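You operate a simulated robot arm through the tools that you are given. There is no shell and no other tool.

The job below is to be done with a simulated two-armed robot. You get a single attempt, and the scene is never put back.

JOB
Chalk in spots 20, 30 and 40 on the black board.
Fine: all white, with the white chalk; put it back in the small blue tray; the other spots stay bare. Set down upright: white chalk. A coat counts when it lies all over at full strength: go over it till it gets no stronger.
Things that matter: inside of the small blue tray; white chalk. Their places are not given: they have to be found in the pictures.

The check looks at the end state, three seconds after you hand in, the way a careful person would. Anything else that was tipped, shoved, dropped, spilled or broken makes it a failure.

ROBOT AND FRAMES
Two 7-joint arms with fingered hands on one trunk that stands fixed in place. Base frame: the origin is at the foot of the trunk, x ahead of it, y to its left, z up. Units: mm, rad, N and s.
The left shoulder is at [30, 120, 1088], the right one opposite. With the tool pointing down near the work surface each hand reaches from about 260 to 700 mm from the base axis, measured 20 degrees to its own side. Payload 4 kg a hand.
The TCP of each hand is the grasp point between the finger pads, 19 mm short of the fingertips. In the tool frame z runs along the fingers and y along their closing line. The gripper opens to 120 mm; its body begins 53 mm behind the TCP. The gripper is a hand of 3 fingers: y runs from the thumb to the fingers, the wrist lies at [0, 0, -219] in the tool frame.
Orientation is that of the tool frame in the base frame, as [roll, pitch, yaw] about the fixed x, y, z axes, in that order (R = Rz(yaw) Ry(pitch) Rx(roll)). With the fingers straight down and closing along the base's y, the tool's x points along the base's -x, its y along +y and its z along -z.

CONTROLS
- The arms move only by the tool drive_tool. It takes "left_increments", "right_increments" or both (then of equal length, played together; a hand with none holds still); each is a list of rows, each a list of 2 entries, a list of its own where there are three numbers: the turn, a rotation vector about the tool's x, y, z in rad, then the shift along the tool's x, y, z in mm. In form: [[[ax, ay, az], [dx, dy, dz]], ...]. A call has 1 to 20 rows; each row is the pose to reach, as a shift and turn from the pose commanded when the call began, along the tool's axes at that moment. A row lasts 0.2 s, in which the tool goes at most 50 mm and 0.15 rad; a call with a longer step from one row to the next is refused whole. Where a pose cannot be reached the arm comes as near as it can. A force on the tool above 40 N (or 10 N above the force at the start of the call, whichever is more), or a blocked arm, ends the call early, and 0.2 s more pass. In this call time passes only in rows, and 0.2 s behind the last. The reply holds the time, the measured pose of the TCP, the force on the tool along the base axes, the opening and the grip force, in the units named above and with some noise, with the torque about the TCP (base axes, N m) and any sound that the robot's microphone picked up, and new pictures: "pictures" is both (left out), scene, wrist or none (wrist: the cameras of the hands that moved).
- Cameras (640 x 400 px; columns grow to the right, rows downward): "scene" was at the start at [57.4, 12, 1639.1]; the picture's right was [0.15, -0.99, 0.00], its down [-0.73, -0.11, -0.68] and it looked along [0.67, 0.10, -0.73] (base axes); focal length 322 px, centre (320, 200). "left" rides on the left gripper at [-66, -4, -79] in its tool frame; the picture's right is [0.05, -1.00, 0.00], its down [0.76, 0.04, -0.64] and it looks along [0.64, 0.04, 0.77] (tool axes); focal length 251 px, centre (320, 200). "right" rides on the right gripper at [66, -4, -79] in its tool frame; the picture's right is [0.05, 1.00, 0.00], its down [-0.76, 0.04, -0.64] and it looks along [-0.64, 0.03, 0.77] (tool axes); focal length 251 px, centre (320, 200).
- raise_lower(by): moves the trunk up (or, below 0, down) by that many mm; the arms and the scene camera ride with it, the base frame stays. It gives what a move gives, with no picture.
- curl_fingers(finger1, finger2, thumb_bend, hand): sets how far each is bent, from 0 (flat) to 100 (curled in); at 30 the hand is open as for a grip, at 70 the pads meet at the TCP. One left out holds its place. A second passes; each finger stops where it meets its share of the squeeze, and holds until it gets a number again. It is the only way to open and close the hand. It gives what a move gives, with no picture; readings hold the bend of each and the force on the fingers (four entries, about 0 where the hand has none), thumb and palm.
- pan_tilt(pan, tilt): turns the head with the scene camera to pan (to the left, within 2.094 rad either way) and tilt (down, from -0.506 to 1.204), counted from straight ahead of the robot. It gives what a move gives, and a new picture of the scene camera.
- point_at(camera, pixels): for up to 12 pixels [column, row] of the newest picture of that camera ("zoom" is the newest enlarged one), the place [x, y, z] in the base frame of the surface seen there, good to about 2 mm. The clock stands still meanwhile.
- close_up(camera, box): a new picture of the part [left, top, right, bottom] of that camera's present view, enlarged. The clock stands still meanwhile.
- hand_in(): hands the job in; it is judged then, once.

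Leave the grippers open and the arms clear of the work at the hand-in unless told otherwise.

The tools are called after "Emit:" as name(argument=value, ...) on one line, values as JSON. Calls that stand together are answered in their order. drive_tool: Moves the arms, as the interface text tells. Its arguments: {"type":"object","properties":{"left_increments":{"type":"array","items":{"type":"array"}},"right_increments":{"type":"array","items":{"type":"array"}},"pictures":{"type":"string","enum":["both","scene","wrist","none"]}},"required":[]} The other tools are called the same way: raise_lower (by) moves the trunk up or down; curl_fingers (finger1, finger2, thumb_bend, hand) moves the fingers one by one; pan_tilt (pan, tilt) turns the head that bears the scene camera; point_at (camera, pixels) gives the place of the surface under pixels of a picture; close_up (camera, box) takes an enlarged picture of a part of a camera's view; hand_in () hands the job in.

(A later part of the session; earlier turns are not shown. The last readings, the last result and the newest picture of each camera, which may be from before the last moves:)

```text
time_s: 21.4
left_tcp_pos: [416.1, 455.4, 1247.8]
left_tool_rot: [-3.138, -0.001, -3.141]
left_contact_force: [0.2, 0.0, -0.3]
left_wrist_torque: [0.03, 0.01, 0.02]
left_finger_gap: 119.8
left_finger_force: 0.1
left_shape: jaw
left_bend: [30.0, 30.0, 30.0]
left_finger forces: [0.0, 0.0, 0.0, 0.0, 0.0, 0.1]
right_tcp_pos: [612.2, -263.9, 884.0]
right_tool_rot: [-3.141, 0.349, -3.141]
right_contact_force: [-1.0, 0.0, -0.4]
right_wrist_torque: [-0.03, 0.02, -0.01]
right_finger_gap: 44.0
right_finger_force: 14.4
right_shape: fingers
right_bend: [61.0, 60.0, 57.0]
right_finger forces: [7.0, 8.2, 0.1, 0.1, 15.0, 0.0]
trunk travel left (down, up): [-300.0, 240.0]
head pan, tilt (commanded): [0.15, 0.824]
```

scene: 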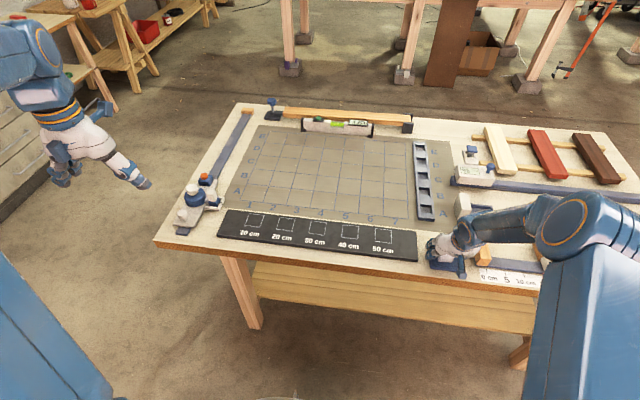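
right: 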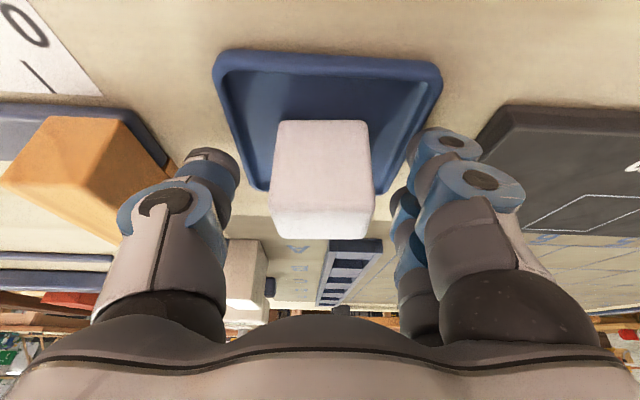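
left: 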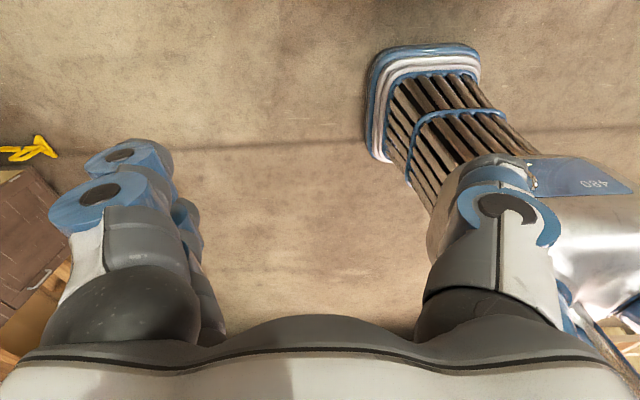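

Grip is now ~15 N, balanced. I lift 60 mm straight up and check the chalk in the wrist picture.

Emit:
drive_tool(right_increments=[[[0, 0, 0], [-3.4, 0, -9.4]], [[0, 0, 0], [-10.3, 0, -28.2]], [[0, 0, 0], [-20.6, 0, -56.4]], [[0, 0, 0], [-20.6, 0, -56.4]]], pictures="both")

Emit:
close_up(camera="right", box=[120, 40, 520, 290])

Emit:
close_up(camera="scene", box=[413, 220, 493, 270])

```text
time_s: 22.4
left_tcp_pos: [417.6, 456.3, 1246.5]
left_tool_rot: [-3.14, -0.002, -3.14]
left_contact_force: [0.2, 0.2, -0.3]
left_wrist_torque: [0.0, 0.0, 0.01]
left_finger_gap: 119.9
left_finger_force: 0.0
left_shape: jaw
left_bend: [30.0, 30.0, 30.0]
left_finger forces: [0.1, 0.1, 0.0, 0.0, 0.1, 0.0]
right_tcp_pos: [614.0, -262.0, 944.4]
right_tool_rot: [-3.141, 0.349, -3.141]
right_contact_force: [0.7, -0.1, -1.9]
right_wrist_torque: [0.02, 0.0, -0.01]
right_finger_gap: 43.8
right_finger_force: 15.0
right_shape: fingers
right_bend: [61.0, 60.0, 57.0]
right_finger forces: [6.9, 8.2, 0.0, 0.1, 15.2, 0.1]
trunk travel left (down, up): [-300.0, 240.0]
head pan, tilt (commanded): [0.15, 0.824]
```

scene: 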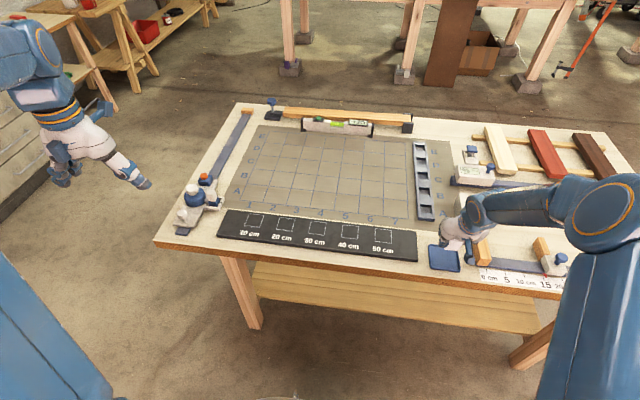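
right: 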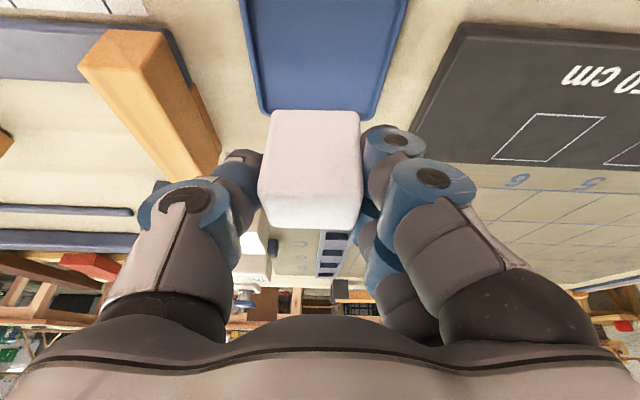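

```text
1.60 times, centred on (320, 165) of right
```

zoom: 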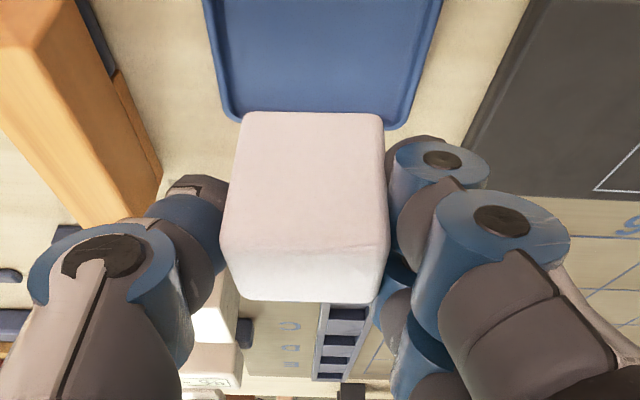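

```text
8.00 times, centred on (453, 245) of scene
```

zoom: 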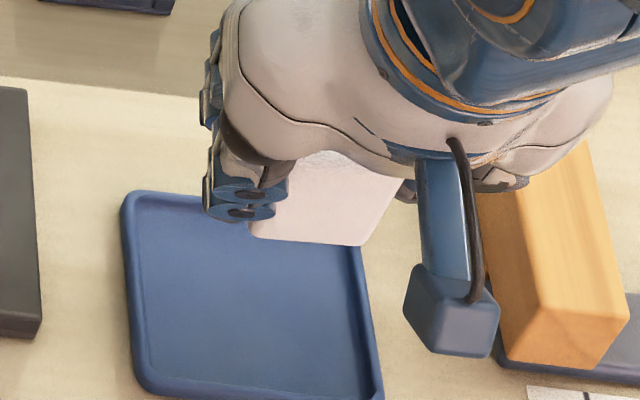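

The chalk is lifted cleanly with its base still level. I carry it above spot 40, to about (659, 10, 930).

Emit:
drive_tool(right_increments=[[[0, 0, 0], [-5.4, 39, 4.1]], [[0, 0, 0], [-10.8, 78, 8.2]], [[0, 0, 0], [-16.2, 117, 12.3]], [[0, 0, 0], [-21.7, 156, 16.5]], [[0, 0, 0], [-27.1, 195, 20.6]], [[0, 0, 0], [-32.5, 234, 24.7]], [[0, 0, 0], [-37.9, 273, 28.8]], [[0, 0, 0], [-37.9, 273, 28.8]], [[0, 0, 0], [-37.9, 273, 28.8]]], pictures="both")

Emit:
close_up(camera="right", box=[160, 0, 480, 200])

```text
time_s: 24.4
left_tcp_pos: [417.1, 456.3, 1246.7]
left_tool_rot: [-3.138, -0.001, -3.138]
left_contact_force: [-0.1, 0.4, 0.1]
left_wrist_torque: [-0.01, -0.01, 0.02]
left_finger_gap: 119.9
left_finger_force: 0.1
left_shape: jaw
left_bend: [30.0, 30.0, 30.0]
left_finger forces: [0.0, 0.0, 0.1, 0.0, 0.0, 0.1]
right_tcp_pos: [657.1, 11.6, 931.3]
right_tool_rot: [-3.141, 0.349, -3.141]
right_contact_force: [0.5, 1.0, -1.1]
right_wrist_torque: [-0.01, 0.02, 0.0]
right_finger_gap: 43.7
right_finger_force: 14.7
right_shape: fingers
right_bend: [61.0, 60.0, 57.0]
right_finger forces: [6.9, 8.1, 0.0, 0.0, 15.0, 0.1]
trunk travel left (down, up): [-300.0, 240.0]
head pan, tilt (commanded): [0.15, 0.824]
```

scene: 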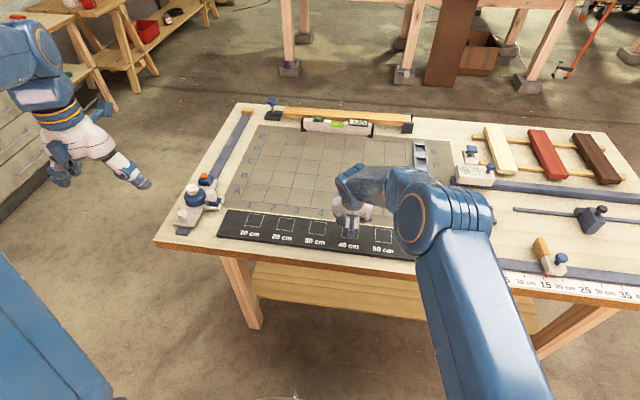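
right: 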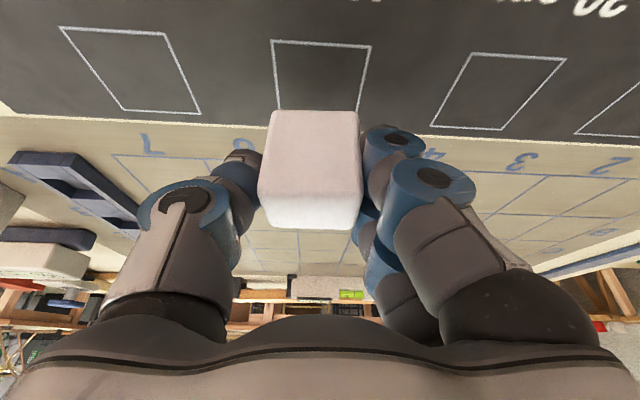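

```text
2.00 times, centred on (320, 100) of right
```

zoom: 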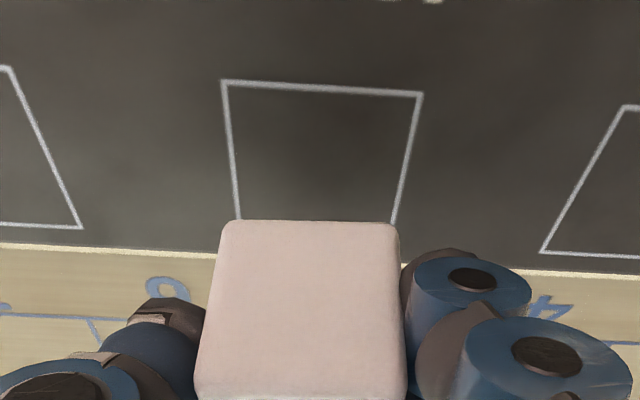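

I measure the chalk's front face in the wrist zoom (lower edge at row ~228, upper edge ~385) to know its exact place relative to the TCP.

Emit:
point_at(camera="zoom", pixels=[[235, 230], [310, 230], [390, 232], [222, 300], [310, 300], [400, 300], [205, 375], [300, 375], [400, 378], [224, 260], [398, 262], [310, 395]])

```text
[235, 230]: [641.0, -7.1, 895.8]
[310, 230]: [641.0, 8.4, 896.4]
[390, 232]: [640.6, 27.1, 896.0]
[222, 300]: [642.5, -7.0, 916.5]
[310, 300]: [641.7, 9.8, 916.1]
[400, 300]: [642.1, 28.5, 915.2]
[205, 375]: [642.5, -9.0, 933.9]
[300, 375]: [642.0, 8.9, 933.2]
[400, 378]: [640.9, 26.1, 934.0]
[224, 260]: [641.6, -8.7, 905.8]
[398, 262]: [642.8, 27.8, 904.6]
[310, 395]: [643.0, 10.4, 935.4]
```

The chalk hangs level: front face x≈641.5, y from -9.5 to 29, base z≈893. It is well centred over spot 40. I lower 36 mm to just above the board.

Emit:
drive_tool(right_increments=[[[0, 0, 0], [4.1, 0.3, 11.3]], [[0, 0, 0], [8.2, 0.5, 22.5]], [[0, 0, 0], [11, 0.5, 30.1]], [[0, 0, 0], [12.3, 0.5, 33.8]], [[0, 0, 0], [12.3, 0.5, 33.8]]], pictures="wrist")

Emit:
close_up(camera="right", box=[160, 0, 480, 200])

```text
time_s: 25.6
left_tcp_pos: [416.4, 456.0, 1246.2]
left_tool_rot: [-3.138, -0.001, -3.14]
left_contact_force: [0.3, 1.1, 0.6]
left_wrist_torque: [-0.01, 0.0, -0.03]
left_finger_gap: 120.0
left_finger_force: 0.0
left_shape: jaw
left_bend: [30.0, 30.0, 30.0]
left_finger forces: [0.0, 0.0, 0.0, 0.0, 0.0, 0.0]
right_tcp_pos: [657.8, 10.6, 894.3]
right_tool_rot: [-3.14, 0.347, -3.141]
right_contact_force: [-0.1, -0.6, -0.2]
right_wrist_torque: [-0.02, 0.0, 0.02]
right_finger_gap: 43.8
right_finger_force: 15.2
right_shape: fingers
right_bend: [61.0, 60.0, 57.0]
right_finger forces: [6.8, 8.1, 0.0, 0.0, 14.9, 0.0]
trunk travel left (down, up): [-300.0, 240.0]
head pan, tilt (commanded): [0.15, 0.824]
```

right: 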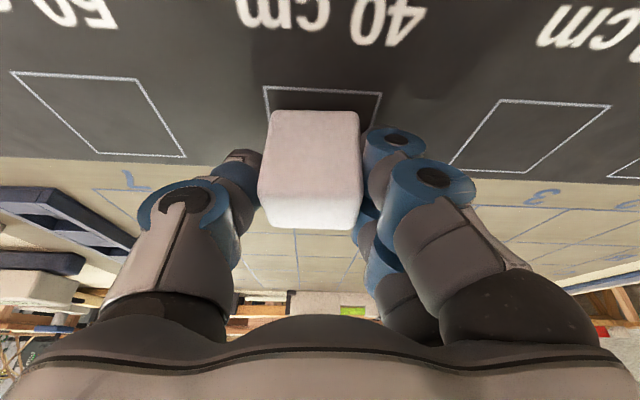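

```text
2.00 times, centred on (320, 100) of right
```

zoom: 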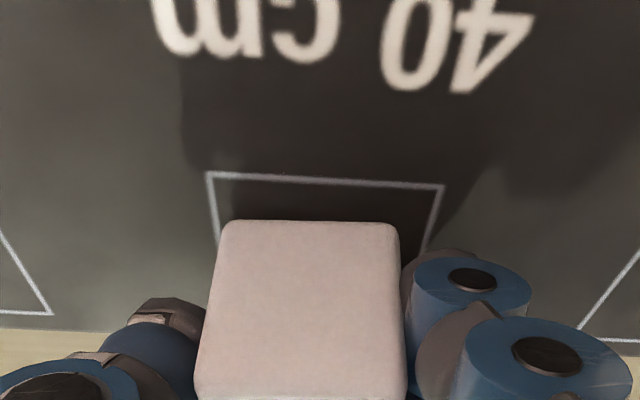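

Force is still near zero, and the base is about 1–2 mm above the board. I lower in 0.7 mm rows, 2 mm in total.

Emit:
drive_tool(right_increments=[[[0, 0, 0], [0.24, 0, 0.66]], [[0, 0, 0], [0.48, 0, 1.3]], [[0, 0, 0], [0.69, 0, 1.9]]], pictures="none")

```text
time_s: 26.4
left_tcp_pos: [414.7, 456.7, 1246.9]
left_tool_rot: [-3.138, 0.0, -3.139]
left_contact_force: [0.7, 0.1, -0.6]
left_wrist_torque: [-0.01, -0.04, 0.04]
left_finger_gap: 119.7
left_finger_force: 0.0
left_shape: jaw
left_bend: [30.0, 30.0, 30.0]
left_finger forces: [0.0, 0.0, 0.0, 0.0, 0.1, 0.1]
right_tcp_pos: [657.7, 10.6, 894.1]
right_tool_rot: [3.141, 0.351, 3.141]
right_contact_force: [0.4, 0.5, 4.2]
right_wrist_torque: [-0.15, 0.0, -0.01]
right_finger_gap: 43.6
right_finger_force: 15.9
right_shape: fingers
right_bend: [61.0, 60.0, 57.0]
right_finger forces: [7.7, 9.1, 0.0, 0.0, 16.1, 0.1]
trunk travel left (down, up): [-300.0, 240.0]
head pan, tilt (commanded): [0.15, 0.824]
```

The chalk's base has met the board (Fz≈4 N at TCP z≈894). I open the right hand to bend 46 to leave the chalk standing in spot 40.

Emit:
curl_fingers(hand="right", finger1=46, finger2=46, thumb_bend=46)

Emit:
close_up(camera="right", box=[160, 0, 480, 200])

```text
time_s: 27.4
left_tcp_pos: [417.1, 456.8, 1246.1]
left_tool_rot: [-3.138, -0.001, -3.14]
left_contact_force: [0.5, 0.6, -0.5]
left_wrist_torque: [-0.04, 0.02, 0.01]
left_finger_gap: 119.8
left_finger_force: 0.1
left_shape: jaw
left_bend: [30.0, 30.0, 30.0]
left_finger forces: [0.1, 0.0, 0.1, 0.0, 0.1, 0.0]
right_tcp_pos: [658.2, 10.6, 893.0]
right_tool_rot: [3.141, 0.348, 3.141]
right_contact_force: [-1.0, 0.2, -0.6]
right_wrist_torque: [0.02, -0.04, 0.04]
right_finger_gap: 80.4
right_finger_force: 0.0
right_shape: fingers
right_bend: [46.0, 46.0, 46.0]
right_finger forces: [0.0, 0.1, 0.0, 0.1, 0.0, 0.0]
trunk travel left (down, up): [-300.0, 240.0]
head pan, tilt (commanded): [0.15, 0.824]
```

```text
2.00 times, centred on (320, 100) of right
```

zoom: 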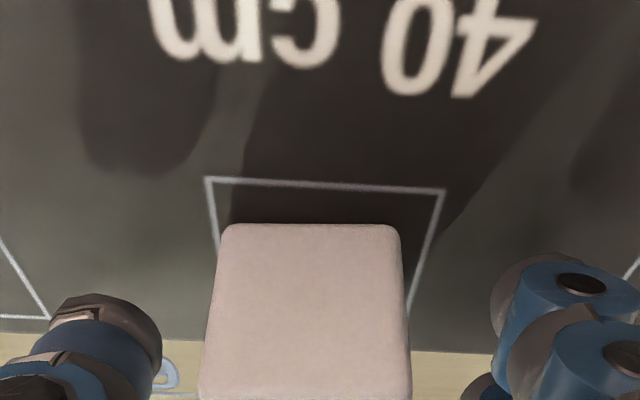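

The chalk stands upright in spot 40. I raise the right hand straight up and retreat to the right, while the left hand tilts to 0.35 and comes in to about (560, 250, 1080).

Emit:
drive_tool(right_increments=[[[0, 0, 0], [-8, 0, -22]], [[0, 0, 0], [-16, 0, -44]], [[0, 0, 0], [-24, 0, -65.8]], [[0, 0, 0], [-16.5, -40, -73.3]], [[0, 0, 0], [-8.9, -80, -80.9]], [[0, 0, 0], [-1.4, -120, -88.4]], [[0, 0, 0], [6.1, -160, -95.9]], [[0, 0, 0], [13.7, -200, -103.5]], [[0, 0, 0], [21.2, -240, -111]]], left_increments=[[[0, -0.039, 0], [-15.9, -22.9, 18.5]], [[0, -0.078, 0], [-31.9, -45.9, 37]], [[0, -0.117, 0], [-47.8, -68.8, 55.5]], [[0, -0.156, 0], [-63.8, -91.8, 74]], [[0, -0.194, 0], [-79.7, -114.7, 92.5]], [[0, -0.233, 0], [-95.7, -137.7, 111]], [[0, -0.272, 0], [-111.6, -160.6, 129.5]], [[0, -0.311, 0], [-127.6, -183.6, 148]], [[0, -0.35, 0], [-143.5, -206.5, 166.5]]], pictures="both")

Emit:
curl_fingers(hand="left", finger1=46, finger2=46, thumb_bend=46)

Emit:
close_up(camera="scene", box=[310, 205, 390, 255])

```text
time_s: 29.4
left_tcp_pos: [560.6, 246.4, 1079.8]
left_tool_rot: [-3.14, 0.351, -3.139]
left_contact_force: [0.2, -0.6, 0.2]
left_wrist_torque: [0.02, 0.0, -0.01]
left_finger_gap: 120.2
left_finger_force: 0.0
left_shape: jaw
left_bend: [30.0, 30.0, 30.0]
left_finger forces: [0.0, 0.0, 0.0, 0.0, 0.1, 0.0]
right_tcp_pos: [598.5, -232.2, 989.9]
right_tool_rot: [3.14, 0.35, -3.141]
right_contact_force: [0.0, 0.1, 0.5]
right_wrist_torque: [0.0, 0.03, 0.02]
right_finger_gap: 80.7
right_finger_force: 0.1
right_shape: fingers
right_bend: [46.0, 46.0, 46.0]
right_finger forces: [0.0, 0.1, 0.1, 0.0, 0.0, 0.0]
trunk travel left (down, up): [-300.0, 240.0]
head pan, tilt (commanded): [0.15, 0.824]
```

scene: 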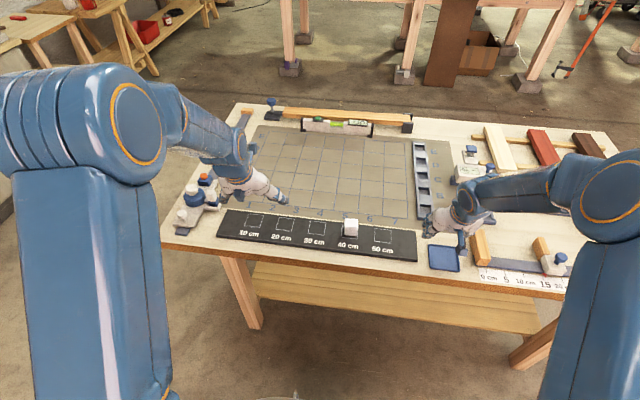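
right: 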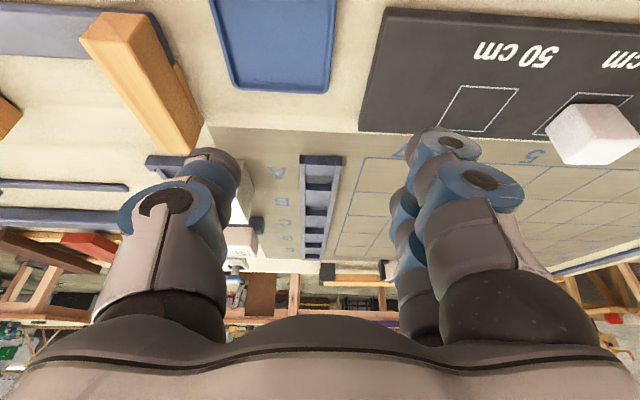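
left: 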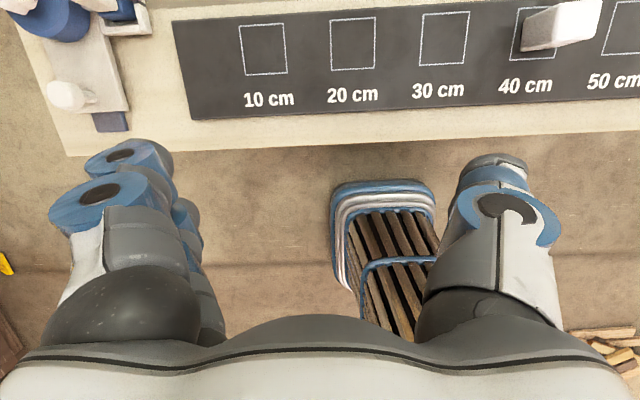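

```text
time_s: 30.4
left_tcp_pos: [560.1, 250.0, 1079.8]
left_tool_rot: [-3.137, 0.35, -3.137]
left_contact_force: [-0.1, 0.6, -1.2]
left_wrist_torque: [-0.01, 0.02, -0.01]
left_finger_gap: 80.9
left_finger_force: 0.0
left_shape: fingers
left_bend: [46.0, 46.0, 46.0]
left_finger forces: [0.1, 0.0, 0.1, 0.0, 0.1, 0.0]
right_tcp_pos: [598.5, -231.0, 991.4]
right_tool_rot: [-3.141, 0.349, -3.141]
right_contact_force: [1.1, 0.0, 0.8]
right_wrist_torque: [-0.01, -0.01, 0.0]
right_finger_gap: 80.4
right_finger_force: 0.1
right_shape: fingers
right_bend: [46.0, 46.0, 46.0]
right_finger forces: [0.0, 0.0, 0.0, 0.1, 0.0, 0.0]
trunk travel left (down, up): [-300.0, 240.0]
head pan, tilt (commanded): [0.15, 0.824]
```

```text
8.00 times, centred on (350, 230) of scene
```

zoom: 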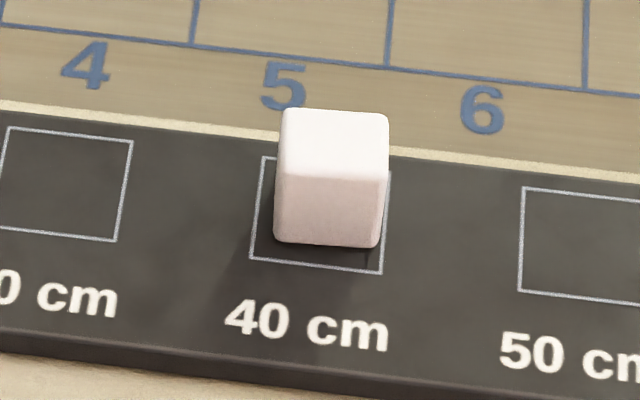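

The chalk stands neatly in spot 40. I measure its edges in the scene zoom for the left-hand grasp.

Emit:
point_at(camera="zoom", pixels=[[290, 115], [380, 120], [378, 172], [285, 168], [280, 235], [372, 242], [333, 145], [277, 205], [384, 210], [330, 175], [333, 112], [328, 238]])

```text
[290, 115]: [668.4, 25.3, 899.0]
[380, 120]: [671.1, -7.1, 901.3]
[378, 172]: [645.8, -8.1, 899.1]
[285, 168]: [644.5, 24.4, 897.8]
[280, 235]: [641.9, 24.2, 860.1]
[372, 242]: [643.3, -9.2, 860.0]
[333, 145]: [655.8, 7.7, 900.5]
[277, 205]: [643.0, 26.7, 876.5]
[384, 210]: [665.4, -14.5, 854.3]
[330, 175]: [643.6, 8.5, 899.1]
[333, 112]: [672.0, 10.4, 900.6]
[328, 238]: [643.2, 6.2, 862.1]
```

Chalk centre is about (658, 8.5), top z=900.5. I bring the left hand above it, to about (658, 8.5, 945), with pads still open.

Emit:
drive_tool(left_increments=[[[0, 0, 0], [-5.7, -30.1, 20]], [[0, 0, 0], [-11.5, -60.1, 40.1]], [[0, 0, 0], [-17.2, -90.2, 60.1]], [[0, 0, 0], [-22.9, -120.3, 80.2]], [[0, 0, 0], [-28.6, -150.3, 100.2]], [[0, 0, 0], [-34.4, -180.4, 120.3]], [[0, 0, 0], [-40.1, -210.4, 140.3]], [[0, 0, 0], [-45.8, -240.5, 160.4]], [[0, 0, 0], [-45.8, -240.5, 160.4]], [[0, 0, 0], [-45.8, -240.5, 160.4]]], pictures="both")

```text
time_s: 32.6
left_tcp_pos: [658.4, 8.4, 946.4]
left_tool_rot: [-3.142, 0.347, -3.139]
left_contact_force: [0.0, -0.2, -0.5]
left_wrist_torque: [-0.04, 0.01, 0.03]
left_finger_gap: 81.1
left_finger_force: 0.1
left_shape: fingers
left_bend: [46.0, 46.0, 46.0]
left_finger forces: [0.0, 0.0, 0.0, 0.0, 0.1, 0.0]
right_tcp_pos: [599.2, -230.4, 990.5]
right_tool_rot: [3.141, 0.349, 3.141]
right_contact_force: [0.5, 0.4, 0.5]
right_wrist_torque: [0.01, 0.01, -0.01]
right_finger_gap: 80.6
right_finger_force: 0.2
right_shape: fingers
right_bend: [46.0, 46.0, 46.0]
right_finger forces: [0.1, 0.0, 0.0, 0.1, 0.0, 0.0]
trunk travel left (down, up): [-300.0, 240.0]
head pan, tilt (commanded): [0.15, 0.824]
```

scene: 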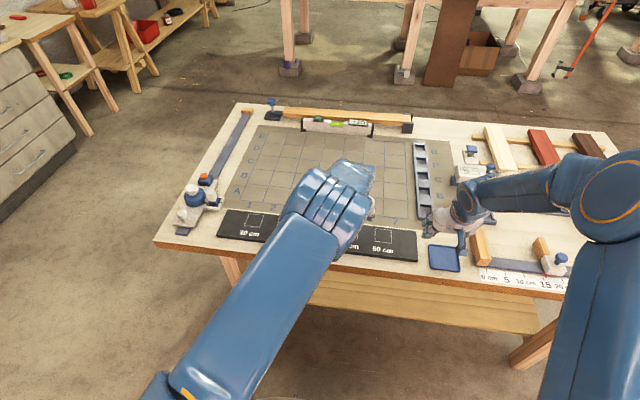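
left: 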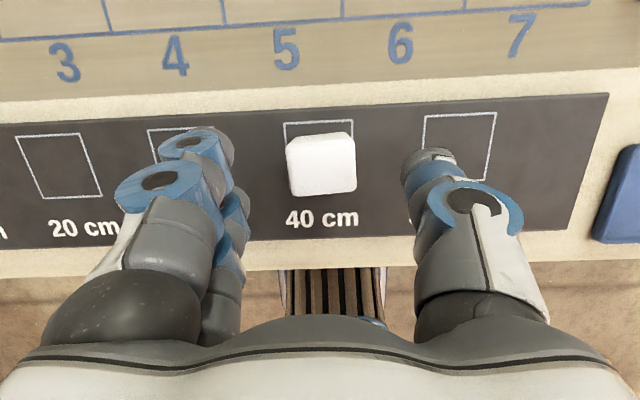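

The chalk is centred between the left pads at (320, 165) in the left view. I descend 60 mm to TCP z≈886.

Emit:
drive_tool(left_increments=[[[0, 0, 0], [6.9, 0, 18.8]], [[0, 0, 0], [13.7, 0, 37.6]], [[0, 0, 0], [18, 0, 49]], [[0, 0, 0], [20.6, 0, 56.4]], [[0, 0, 0], [20.6, 0, 56.4]]], pictures="wrist")

Emit:
close_up(camera="left", box=[140, 70, 540, 320])

```text
time_s: 33.8
left_tcp_pos: [658.3, 7.9, 885.4]
left_tool_rot: [-3.137, 0.349, -3.139]
left_contact_force: [-0.6, -0.5, 0.7]
left_wrist_torque: [0.04, 0.01, -0.01]
left_finger_gap: 81.2
left_finger_force: 0.2
left_shape: fingers
left_bend: [46.0, 46.0, 46.0]
left_finger forces: [0.0, 0.6, 0.0, 0.0, 0.0, 0.0]
right_tcp_pos: [599.0, -229.9, 990.8]
right_tool_rot: [-3.141, 0.349, 3.14]
right_contact_force: [0.0, -0.1, 0.4]
right_wrist_torque: [0.03, 0.02, -0.02]
right_finger_gap: 80.5
right_finger_force: 0.1
right_shape: fingers
right_bend: [46.0, 46.0, 46.0]
right_finger forces: [0.0, 0.1, 0.1, 0.0, 0.0, 0.1]
trunk travel left (down, up): [-300.0, 240.0]
head pan, tilt (commanded): [0.15, 0.824]
```

left: 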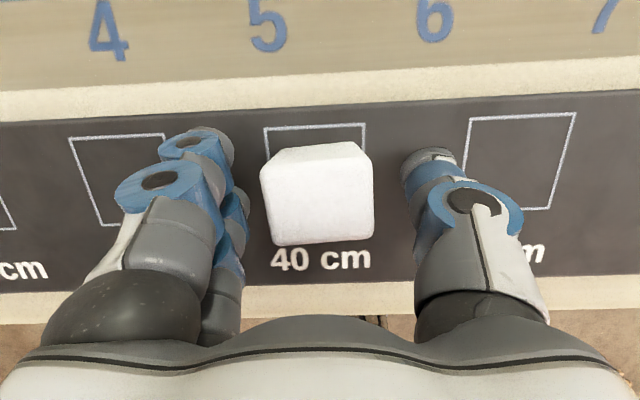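

```text
1.60 times, centred on (340, 195) of left
```

zoom: 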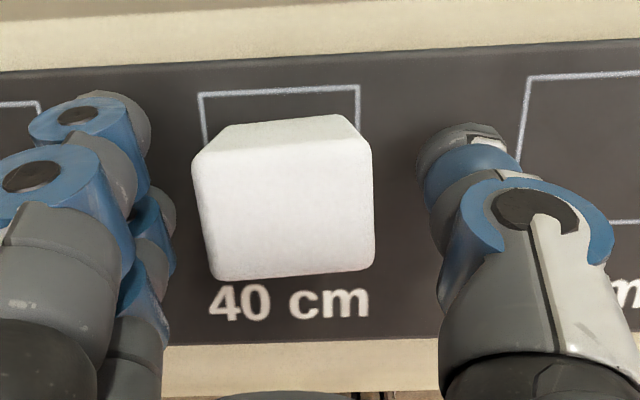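

Finger2 reads 0.6 N: its tip just brushes the board at this height. I raise 4 mm and re-read.

Emit:
drive_tool(left_increments=[[[0, 0, 0], [-1.4, 0.5, -3.8]], [[0, 0, 0], [-1.4, 0.5, -3.8]]], pictures="none")

```text
time_s: 34.4
left_tcp_pos: [658.8, 9.3, 889.9]
left_tool_rot: [-3.14, 0.349, -3.138]
left_contact_force: [-1.2, 0.6, 0.5]
left_wrist_torque: [-0.01, 0.01, 0.01]
left_finger_gap: 81.1
left_finger_force: 0.0
left_shape: fingers
left_bend: [46.0, 46.0, 46.0]
left_finger forces: [0.0, 0.0, 0.0, 0.0, 0.1, 0.0]
right_tcp_pos: [599.3, -230.1, 990.9]
right_tool_rot: [-3.141, 0.349, 3.141]
right_contact_force: [-0.3, -0.6, 0.3]
right_wrist_torque: [-0.01, 0.01, -0.02]
right_finger_gap: 80.6
right_finger_force: 0.0
right_shape: fingers
right_bend: [46.0, 46.0, 46.0]
right_finger forces: [0.0, 0.0, 0.0, 0.1, 0.1, 0.1]
trunk travel left (down, up): [-300.0, 240.0]
head pan, tilt (commanded): [0.15, 0.824]
```

The touch is gone at z≈889.5. I close the left hand on the chalk gently (bend 60).

Emit:
curl_fingers(hand="left", finger1=60, finger2=60, thumb_bend=60)

Emit:
close_up(camera="left", box=[140, 70, 540, 320])

```text
time_s: 35.4
left_tcp_pos: [658.0, 8.1, 889.4]
left_tool_rot: [-3.14, 0.349, -3.139]
left_contact_force: [-0.4, 0.4, 1.1]
left_wrist_torque: [0.02, -0.01, -0.01]
left_finger_gap: 46.4
left_finger_force: 4.9
left_shape: fingers
left_bend: [58.0, 58.0, 57.0]
left_finger forces: [2.7, 2.0, 0.1, 0.1, 4.8, 0.0]
right_tcp_pos: [598.1, -230.6, 991.5]
right_tool_rot: [3.14, 0.35, -3.141]
right_contact_force: [-0.7, -0.2, -0.5]
right_wrist_torque: [-0.02, 0.0, 0.0]
right_finger_gap: 80.3
right_finger_force: 0.0
right_shape: fingers
right_bend: [46.0, 46.0, 46.0]
right_finger forces: [0.0, 0.0, 0.0, 0.0, 0.0, 0.0]
trunk travel left (down, up): [-300.0, 240.0]
head pan, tilt (commanded): [0.15, 0.824]
```

```text
1.60 times, centred on (340, 195) of left
```

zoom: 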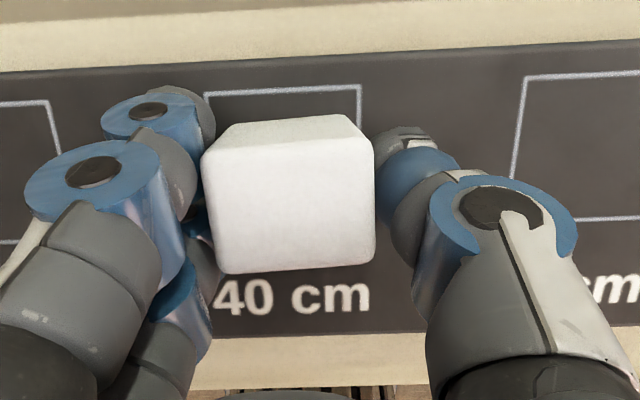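

Pads are on the chalk evenly (~4.8 N). I tighten to bend 70 for drawing.

Emit:
curl_fingers(hand="left", finger1=70, finger2=70, thumb_bend=70)

```text
time_s: 36.4
left_tcp_pos: [658.1, 9.3, 890.6]
left_tool_rot: [-3.137, 0.348, -3.136]
left_contact_force: [0.4, 0.9, 0.8]
left_wrist_torque: [-0.03, 0.02, 0.03]
left_finger_gap: 44.1
left_finger_force: 22.7
left_shape: fingers
left_bend: [61.0, 62.0, 57.0]
left_finger forces: [11.5, 11.3, 0.0, 0.0, 22.4, 0.0]
right_tcp_pos: [599.7, -229.7, 991.5]
right_tool_rot: [3.141, 0.349, -3.141]
right_contact_force: [0.5, 0.7, 0.6]
right_wrist_torque: [0.01, -0.02, -0.02]
right_finger_gap: 80.3
right_finger_force: 0.2
right_shape: fingers
right_bend: [46.0, 46.0, 46.0]
right_finger forces: [0.0, 0.1, 0.0, 0.1, 0.0, 0.0]
trunk travel left (down, up): [-300.0, 240.0]
head pan, tilt (commanded): [0.15, 0.824]
```

Grip is ~22 N. I take a close-up to re-measure the chalk's edges relative to the TCP after gripping.

Emit:
close_up(camera="left", box=[240, 110, 400, 260])

```text
2.67 times, centred on (320, 185) of left
```

zoom: 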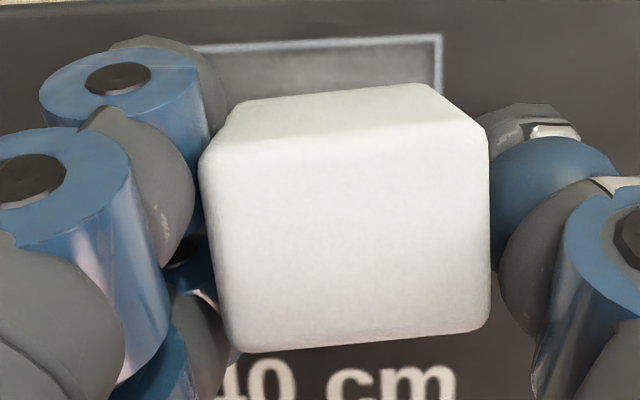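

Emit:
point_at(camera="zoom", pixels=[[215, 160], [475, 150], [240, 340], [475, 320], [225, 250], [482, 240], [250, 110], [415, 92], [350, 240], [350, 110], [202, 180], [488, 180]])

```text
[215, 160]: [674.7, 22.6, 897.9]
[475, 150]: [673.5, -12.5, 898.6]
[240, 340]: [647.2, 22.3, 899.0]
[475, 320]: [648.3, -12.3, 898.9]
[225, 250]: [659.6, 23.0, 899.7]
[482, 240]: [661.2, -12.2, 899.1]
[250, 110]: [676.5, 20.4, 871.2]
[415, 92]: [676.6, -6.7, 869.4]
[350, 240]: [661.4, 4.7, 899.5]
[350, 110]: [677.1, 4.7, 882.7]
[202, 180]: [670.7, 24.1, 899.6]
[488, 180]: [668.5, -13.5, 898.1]
```

Emit:
point_at(camera="zoom", pixels=[[440, 38], [441, 60], [320, 43], [230, 50]])

Emit:
point_at(camera="left", pixels=[[470, 118], [574, 114], [550, 208]])

Emit:
close_up(camera="scene", box=[310, 205, 390, 255])

```text
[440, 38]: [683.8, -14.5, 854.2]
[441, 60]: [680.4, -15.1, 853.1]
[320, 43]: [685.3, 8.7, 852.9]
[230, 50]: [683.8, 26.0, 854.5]
```

```text
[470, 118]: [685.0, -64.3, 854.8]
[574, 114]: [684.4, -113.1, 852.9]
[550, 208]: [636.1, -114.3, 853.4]
```

```text
8.00 times, centred on (350, 230) of scene
```

zoom: 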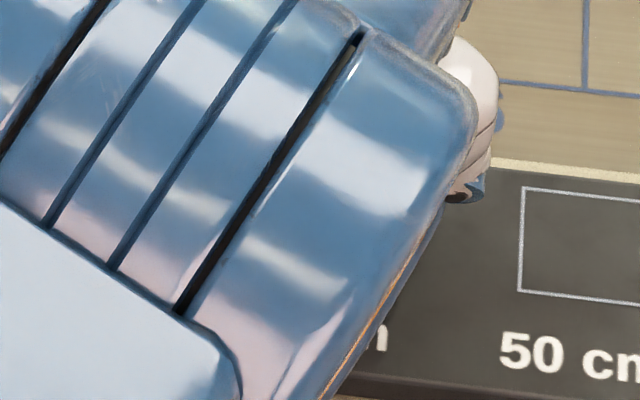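

The wrist camera agrees with the known outline, so the held chalk spans x 645–677, y -14…25 (centre ≈ TCP + (2.5, -3)). I press about 1.5 mm into the board and do one slow loop inside spot 40: back, left, forward, right. Then I look at the mark and force.

Emit:
drive_tool(left_increments=[[[0, 0, 0], [0.3, 0, 0.8]], [[0, 0, 0], [0.51, 0, 1.41]], [[0, 0, 0], [4.97, 0, -0.2]], [[0, 0, 0], [9.44, 0, -1.85]], [[0, 0, 0], [9.44, 4.75, -1.85]], [[0, 0, 0], [9.44, 9.5, -1.85]], [[0, 0, 0], [4.6, 9.5, -0.08]], [[0, 0, 0], [-0.3, 9.5, 1.7]], [[0, 0, 0], [-5.13, 9.5, 3.47]], [[0, 0, 0], [-5.13, 4.75, 3.47]], [[0, 0, 0], [-5.13, 0, 3.47]]], pictures="wrist")

Emit:
close_up(camera="left", box=[220, 100, 420, 225])

```text
time_s: 38.8
left_tcp_pos: [664.6, 8.9, 888.5]
left_tool_rot: [-3.137, 0.351, -3.139]
left_contact_force: [0.2, 3.8, 11.3]
left_wrist_torque: [-0.16, -0.03, 0.0]
left_finger_gap: 43.9
left_finger_force: 25.0
left_shape: fingers
left_bend: [61.0, 62.0, 58.0]
left_finger forces: [13.2, 14.2, 0.0, 0.0, 22.7, 0.0]
right_tcp_pos: [598.3, -229.1, 991.0]
right_tool_rot: [-3.14, 0.349, 3.141]
right_contact_force: [0.5, 0.7, -0.1]
right_wrist_torque: [0.02, -0.02, -0.02]
right_finger_gap: 80.5
right_finger_force: 0.1
right_shape: fingers
right_bend: [46.0, 46.0, 46.0]
right_finger forces: [0.0, 0.0, 0.0, 0.1, 0.0, 0.0]
trunk travel left (down, up): [-300.0, 240.0]
head pan, tilt (commanded): [0.15, 0.824]
```

left: 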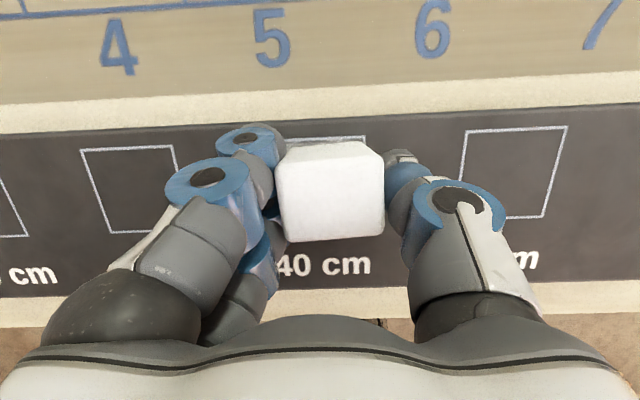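

```text
3.20 times, centred on (320, 162) of left
```

zoom: 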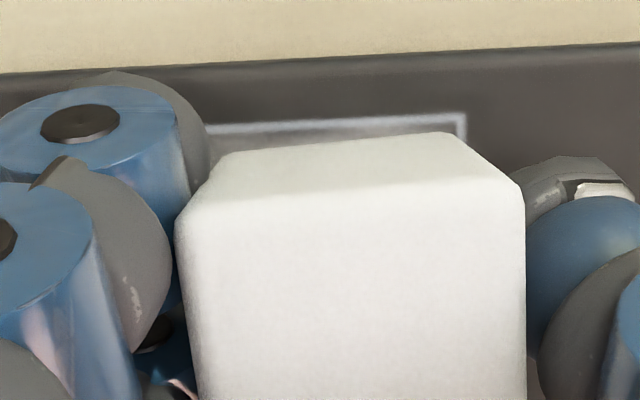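

Pressing gives ~11 N down with ~4 N of drag, and chalk is being laid. I run two more full loops with slightly larger extent. Then I lift 60 mm to inspect.

Emit:
drive_tool(left_increments=[[[0, 0, 0], [7.3, -0.5, -2.7]], [[0, 0, 0], [15, -0.5, -5.49]], [[0, 0, 0], [15, 4.75, -5.49]], [[0, 0, 0], [15, 10, -5.49]], [[0, 0, 0], [7.3, 10, -2.7]], [[0, 0, 0], [-0.47, 10, 0.17]], [[0, 0, 0], [-0.47, 4.75, 0.17]], [[0, 0, 0], [-0.47, -0.5, 0.17]], [[0, 0, 0], [7.3, -0.5, -2.7]], [[0, 0, 0], [15, -0.5, -5.49]], [[0, 0, 0], [15, 4.75, -5.49]], [[0, 0, 0], [15, 10, -5.49]], [[0, 0, 0], [7.3, 10, -2.7]], [[0, 0, 0], [-0.47, 10, 0.17]], [[0, 0, 0], [-0.47, 4.75, 0.17]], [[0, 0, 0], [-0.47, -0.5, 0.17]], [[0, 0, 0], [-3.9, 4, -9.2]], [[0, 0, 0], [-10.8, 20, -28]], [[0, 0, 0], [-21, 50, -56.2]], [[0, 0, 0], [-21, 80, -56.2]]], pictures="both")

Emit:
close_up(camera="left", box=[340, 80, 500, 180])

Emit:
close_up(camera="scene", box=[310, 205, 390, 255])

```text
time_s: 43.0
left_tcp_pos: [663.5, 90.0, 946.9]
left_tool_rot: [-3.138, 0.35, -3.141]
left_contact_force: [1.0, 0.2, -0.2]
left_wrist_torque: [0.0, 0.02, -0.03]
left_finger_gap: 44.0
left_finger_force: 22.4
left_shape: fingers
left_bend: [62.0, 62.0, 58.0]
left_finger forces: [11.5, 11.0, 0.0, 0.0, 22.5, 0.0]
right_tcp_pos: [599.4, -230.0, 989.7]
right_tool_rot: [-3.141, 0.349, -3.14]
right_contact_force: [0.1, 0.4, 0.2]
right_wrist_torque: [0.0, 0.0, -0.03]
right_finger_gap: 80.4
right_finger_force: 0.1
right_shape: fingers
right_bend: [46.0, 46.0, 46.0]
right_finger forces: [0.0, 0.0, 0.0, 0.1, 0.1, 0.1]
trunk travel left (down, up): [-300.0, 240.0]
head pan, tilt (commanded): [0.15, 0.824]
```

scene: 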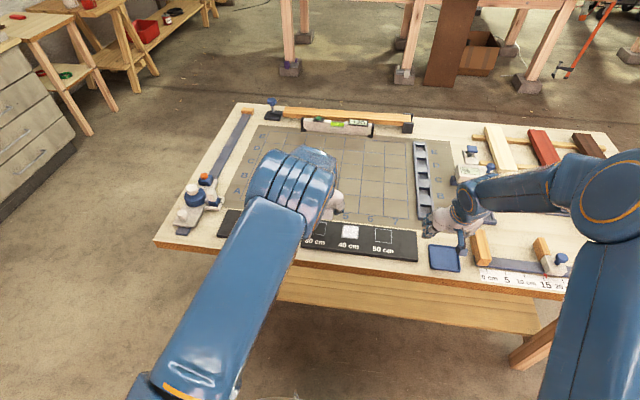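
left: 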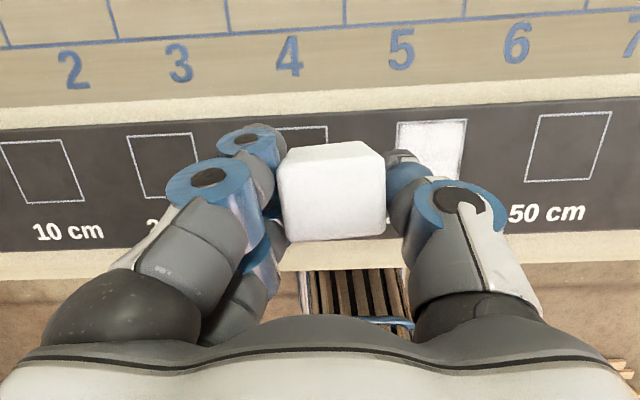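

```text
4.00 times, centred on (420, 130) of left
```

zoom: 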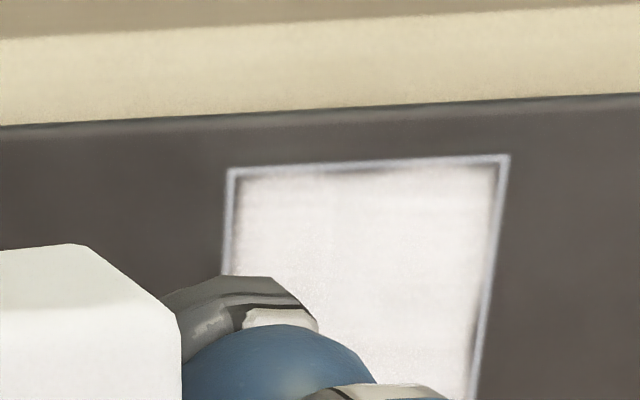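

```text
8.00 times, centred on (350, 230) of scene
```

zoom: 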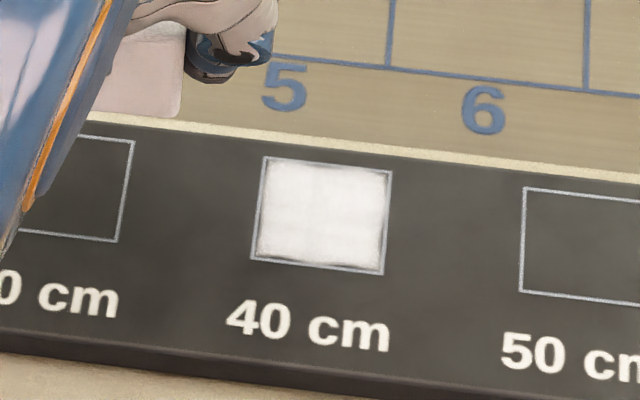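

Spot 40 is already mostly white, with thin dark margins at the outline. I zoom tighter to judge the edges and strength.

Emit:
close_up(camera="scene", box=[338, 222, 362, 242])

```text
16.00 times, centred on (350, 232) of scene
```

zoom: 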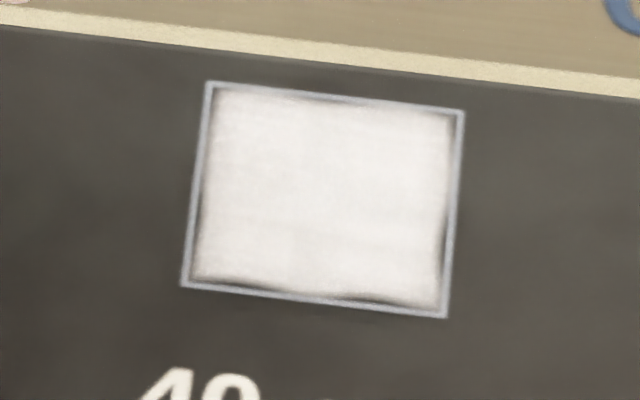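

Coverage stops about 2 mm short of the outline all round, so sweeps need ±10.5 mm in x and ±7.5 mm in y about each centre. I now do spot 30: move over its centre, press as before, and run two enlarged loops.

Emit:
drive_tool(left_increments=[[[0, 0, 0], [12.3, 12, 22.1]], [[0, 0, 0], [23.2, 24.4, 39.4]], [[0, 0, 0], [27, 24.4, 49.8]], [[0, 0, 0], [28.3, 24.4, 53.33]], [[0, 0, 0], [38.17, 16.9, 49.73]], [[0, 0, 0], [38.17, 24.4, 49.73]], [[0, 0, 0], [38.17, 31.9, 49.73]], [[0, 0, 0], [28.3, 31.9, 53.33]], [[0, 0, 0], [18.44, 31.9, 56.93]], [[0, 0, 0], [18.44, 24.4, 56.93]], [[0, 0, 0], [18.44, 16.9, 56.93]], [[0, 0, 0], [28.3, 16.9, 53.33]], [[0, 0, 0], [38.17, 16.9, 49.73]], [[0, 0, 0], [38.17, 24.4, 49.73]], [[0, 0, 0], [38.17, 31.9, 49.73]], [[0, 0, 0], [28.3, 31.9, 53.33]], [[0, 0, 0], [18.44, 31.9, 56.93]], [[0, 0, 0], [18.44, 24.4, 56.93]], [[0, 0, 0], [18.44, 16.9, 56.93]], [[0, 0, 0], [28.3, 16.9, 53.33]]], pictures="wrist")

```text
time_s: 47.2
left_tcp_pos: [656.2, 104.0, 888.2]
left_tool_rot: [-3.138, 0.353, -3.138]
left_contact_force: [3.8, -0.4, 8.5]
left_wrist_torque: [-0.27, -0.06, 0.11]
left_finger_gap: 44.0
left_finger_force: 23.7
left_shape: fingers
left_bend: [62.0, 62.0, 58.0]
left_finger forces: [12.4, 11.6, 0.0, 0.0, 24.1, 0.0]
right_tcp_pos: [598.4, -229.9, 990.3]
right_tool_rot: [3.141, 0.351, 3.141]
right_contact_force: [0.0, 0.2, 0.5]
right_wrist_torque: [-0.03, -0.03, -0.01]
right_finger_gap: 80.3
right_finger_force: 0.2
right_shape: fingers
right_bend: [46.0, 46.0, 46.0]
right_finger forces: [0.0, 0.0, 0.0, 0.1, 0.0, 0.1]
trunk travel left (down, up): [-300.0, 240.0]
head pan, tilt (commanded): [0.15, 0.824]
```

left: 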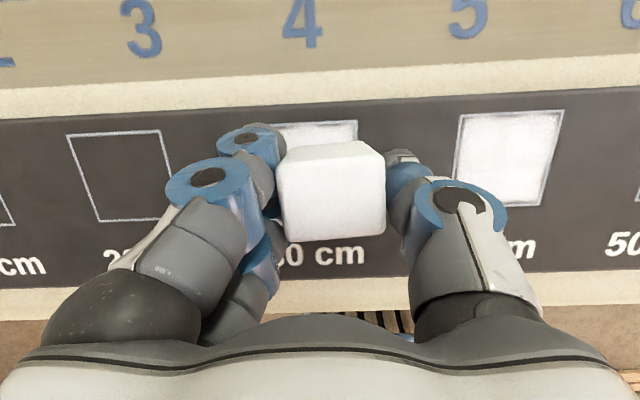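

Spot 30 is taking the coat (8.5 N down). I run two more loops the other way round, then lift and shift left to inspect.

Emit:
drive_tool(left_increments=[[[0, 0, 0], [-9.86, 0, 3.6]], [[0, 0, 0], [-9.86, 7.5, 3.6]], [[0, 0, 0], [-9.86, 15, 3.6]], [[0, 0, 0], [0, 15, 0]], [[0, 0, 0], [9.86, 15, -3.6]], [[0, 0, 0], [9.86, 7.5, -3.6]], [[0, 0, 0], [9.86, 0, -3.6]], [[0, 0, 0], [0, 0, 0]], [[0, 0, 0], [-9.86, 0, 3.6]], [[0, 0, 0], [-9.86, 7.5, 3.6]], [[0, 0, 0], [-9.86, 15, 3.6]], [[0, 0, 0], [0, 15, 0]], [[0, 0, 0], [9.86, 15, -3.6]], [[0, 0, 0], [9.86, 7.5, -3.6]], [[0, 0, 0], [9.86, 0, -3.6]], [[0, 0, 0], [0, 0, 0]], [[0, 0, 0], [0, 7.5, 0]], [[0, 0, 0], [-4.1, 7.5, -11.3]], [[0, 0, 0], [-12.3, 30, -33.8]], [[0, 0, 0], [-20.6, 60, -56.4]]], pictures="wrist")

Emit:
close_up(camera="scene", box=[300, 212, 364, 252])

Emit:
close_up(camera="left", box=[330, 90, 490, 190])

```text
time_s: 51.4
left_tcp_pos: [657.8, 166.9, 948.5]
left_tool_rot: [-3.138, 0.349, -3.137]
left_contact_force: [-0.1, -0.2, -0.6]
left_wrist_torque: [-0.02, 0.03, -0.01]
left_finger_gap: 44.1
left_finger_force: 22.3
left_shape: fingers
left_bend: [62.0, 62.0, 58.0]
left_finger forces: [11.5, 11.3, 0.1, 0.1, 22.5, 0.0]
right_tcp_pos: [599.0, -228.8, 991.9]
right_tool_rot: [3.141, 0.35, -3.141]
right_contact_force: [0.5, -0.4, -0.6]
right_wrist_torque: [0.03, 0.02, 0.0]
right_finger_gap: 80.4
right_finger_force: 0.0
right_shape: fingers
right_bend: [46.0, 46.0, 46.0]
right_finger forces: [0.0, 0.0, 0.0, 0.1, 0.0, 0.0]
trunk travel left (down, up): [-300.0, 240.0]
head pan, tilt (commanded): [0.15, 0.824]
```

left: 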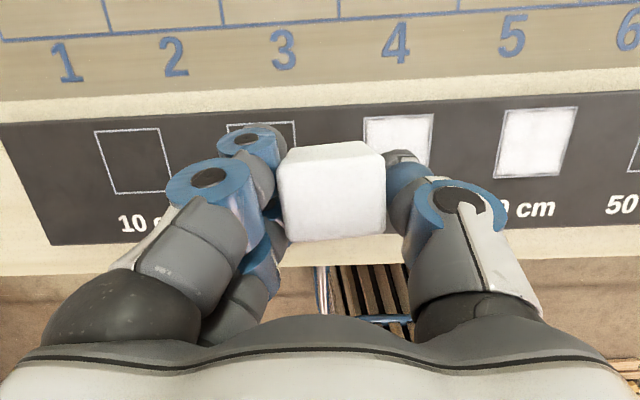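

```text
10.00 times, centred on (332, 232) of scene
```

zoom: 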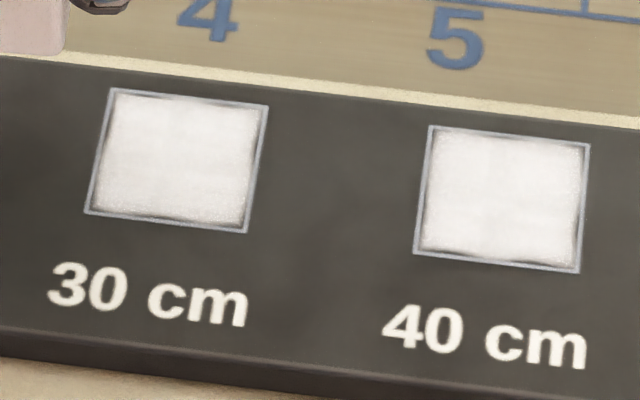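

```text
4.00 times, centred on (410, 140) of left
```

zoom: 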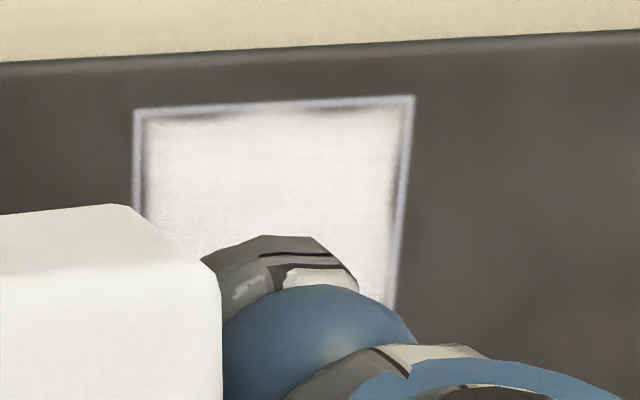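

Emit:
close_up(camera="scene", box=[304, 216, 332, 240])

Emit:
close_up(camera="left", box=[480, 90, 600, 190])

```text
16.00 times, centred on (318, 228) of scene
```

zoom: 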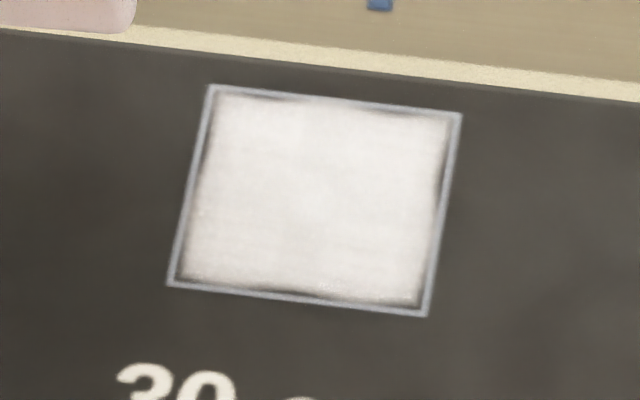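

```text
4.00 times, centred on (540, 140) of left
```

zoom: 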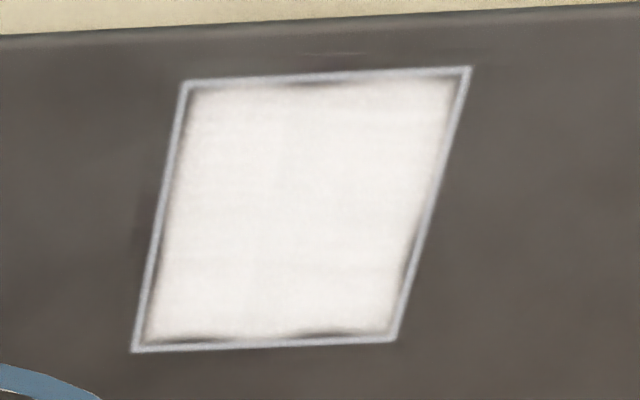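

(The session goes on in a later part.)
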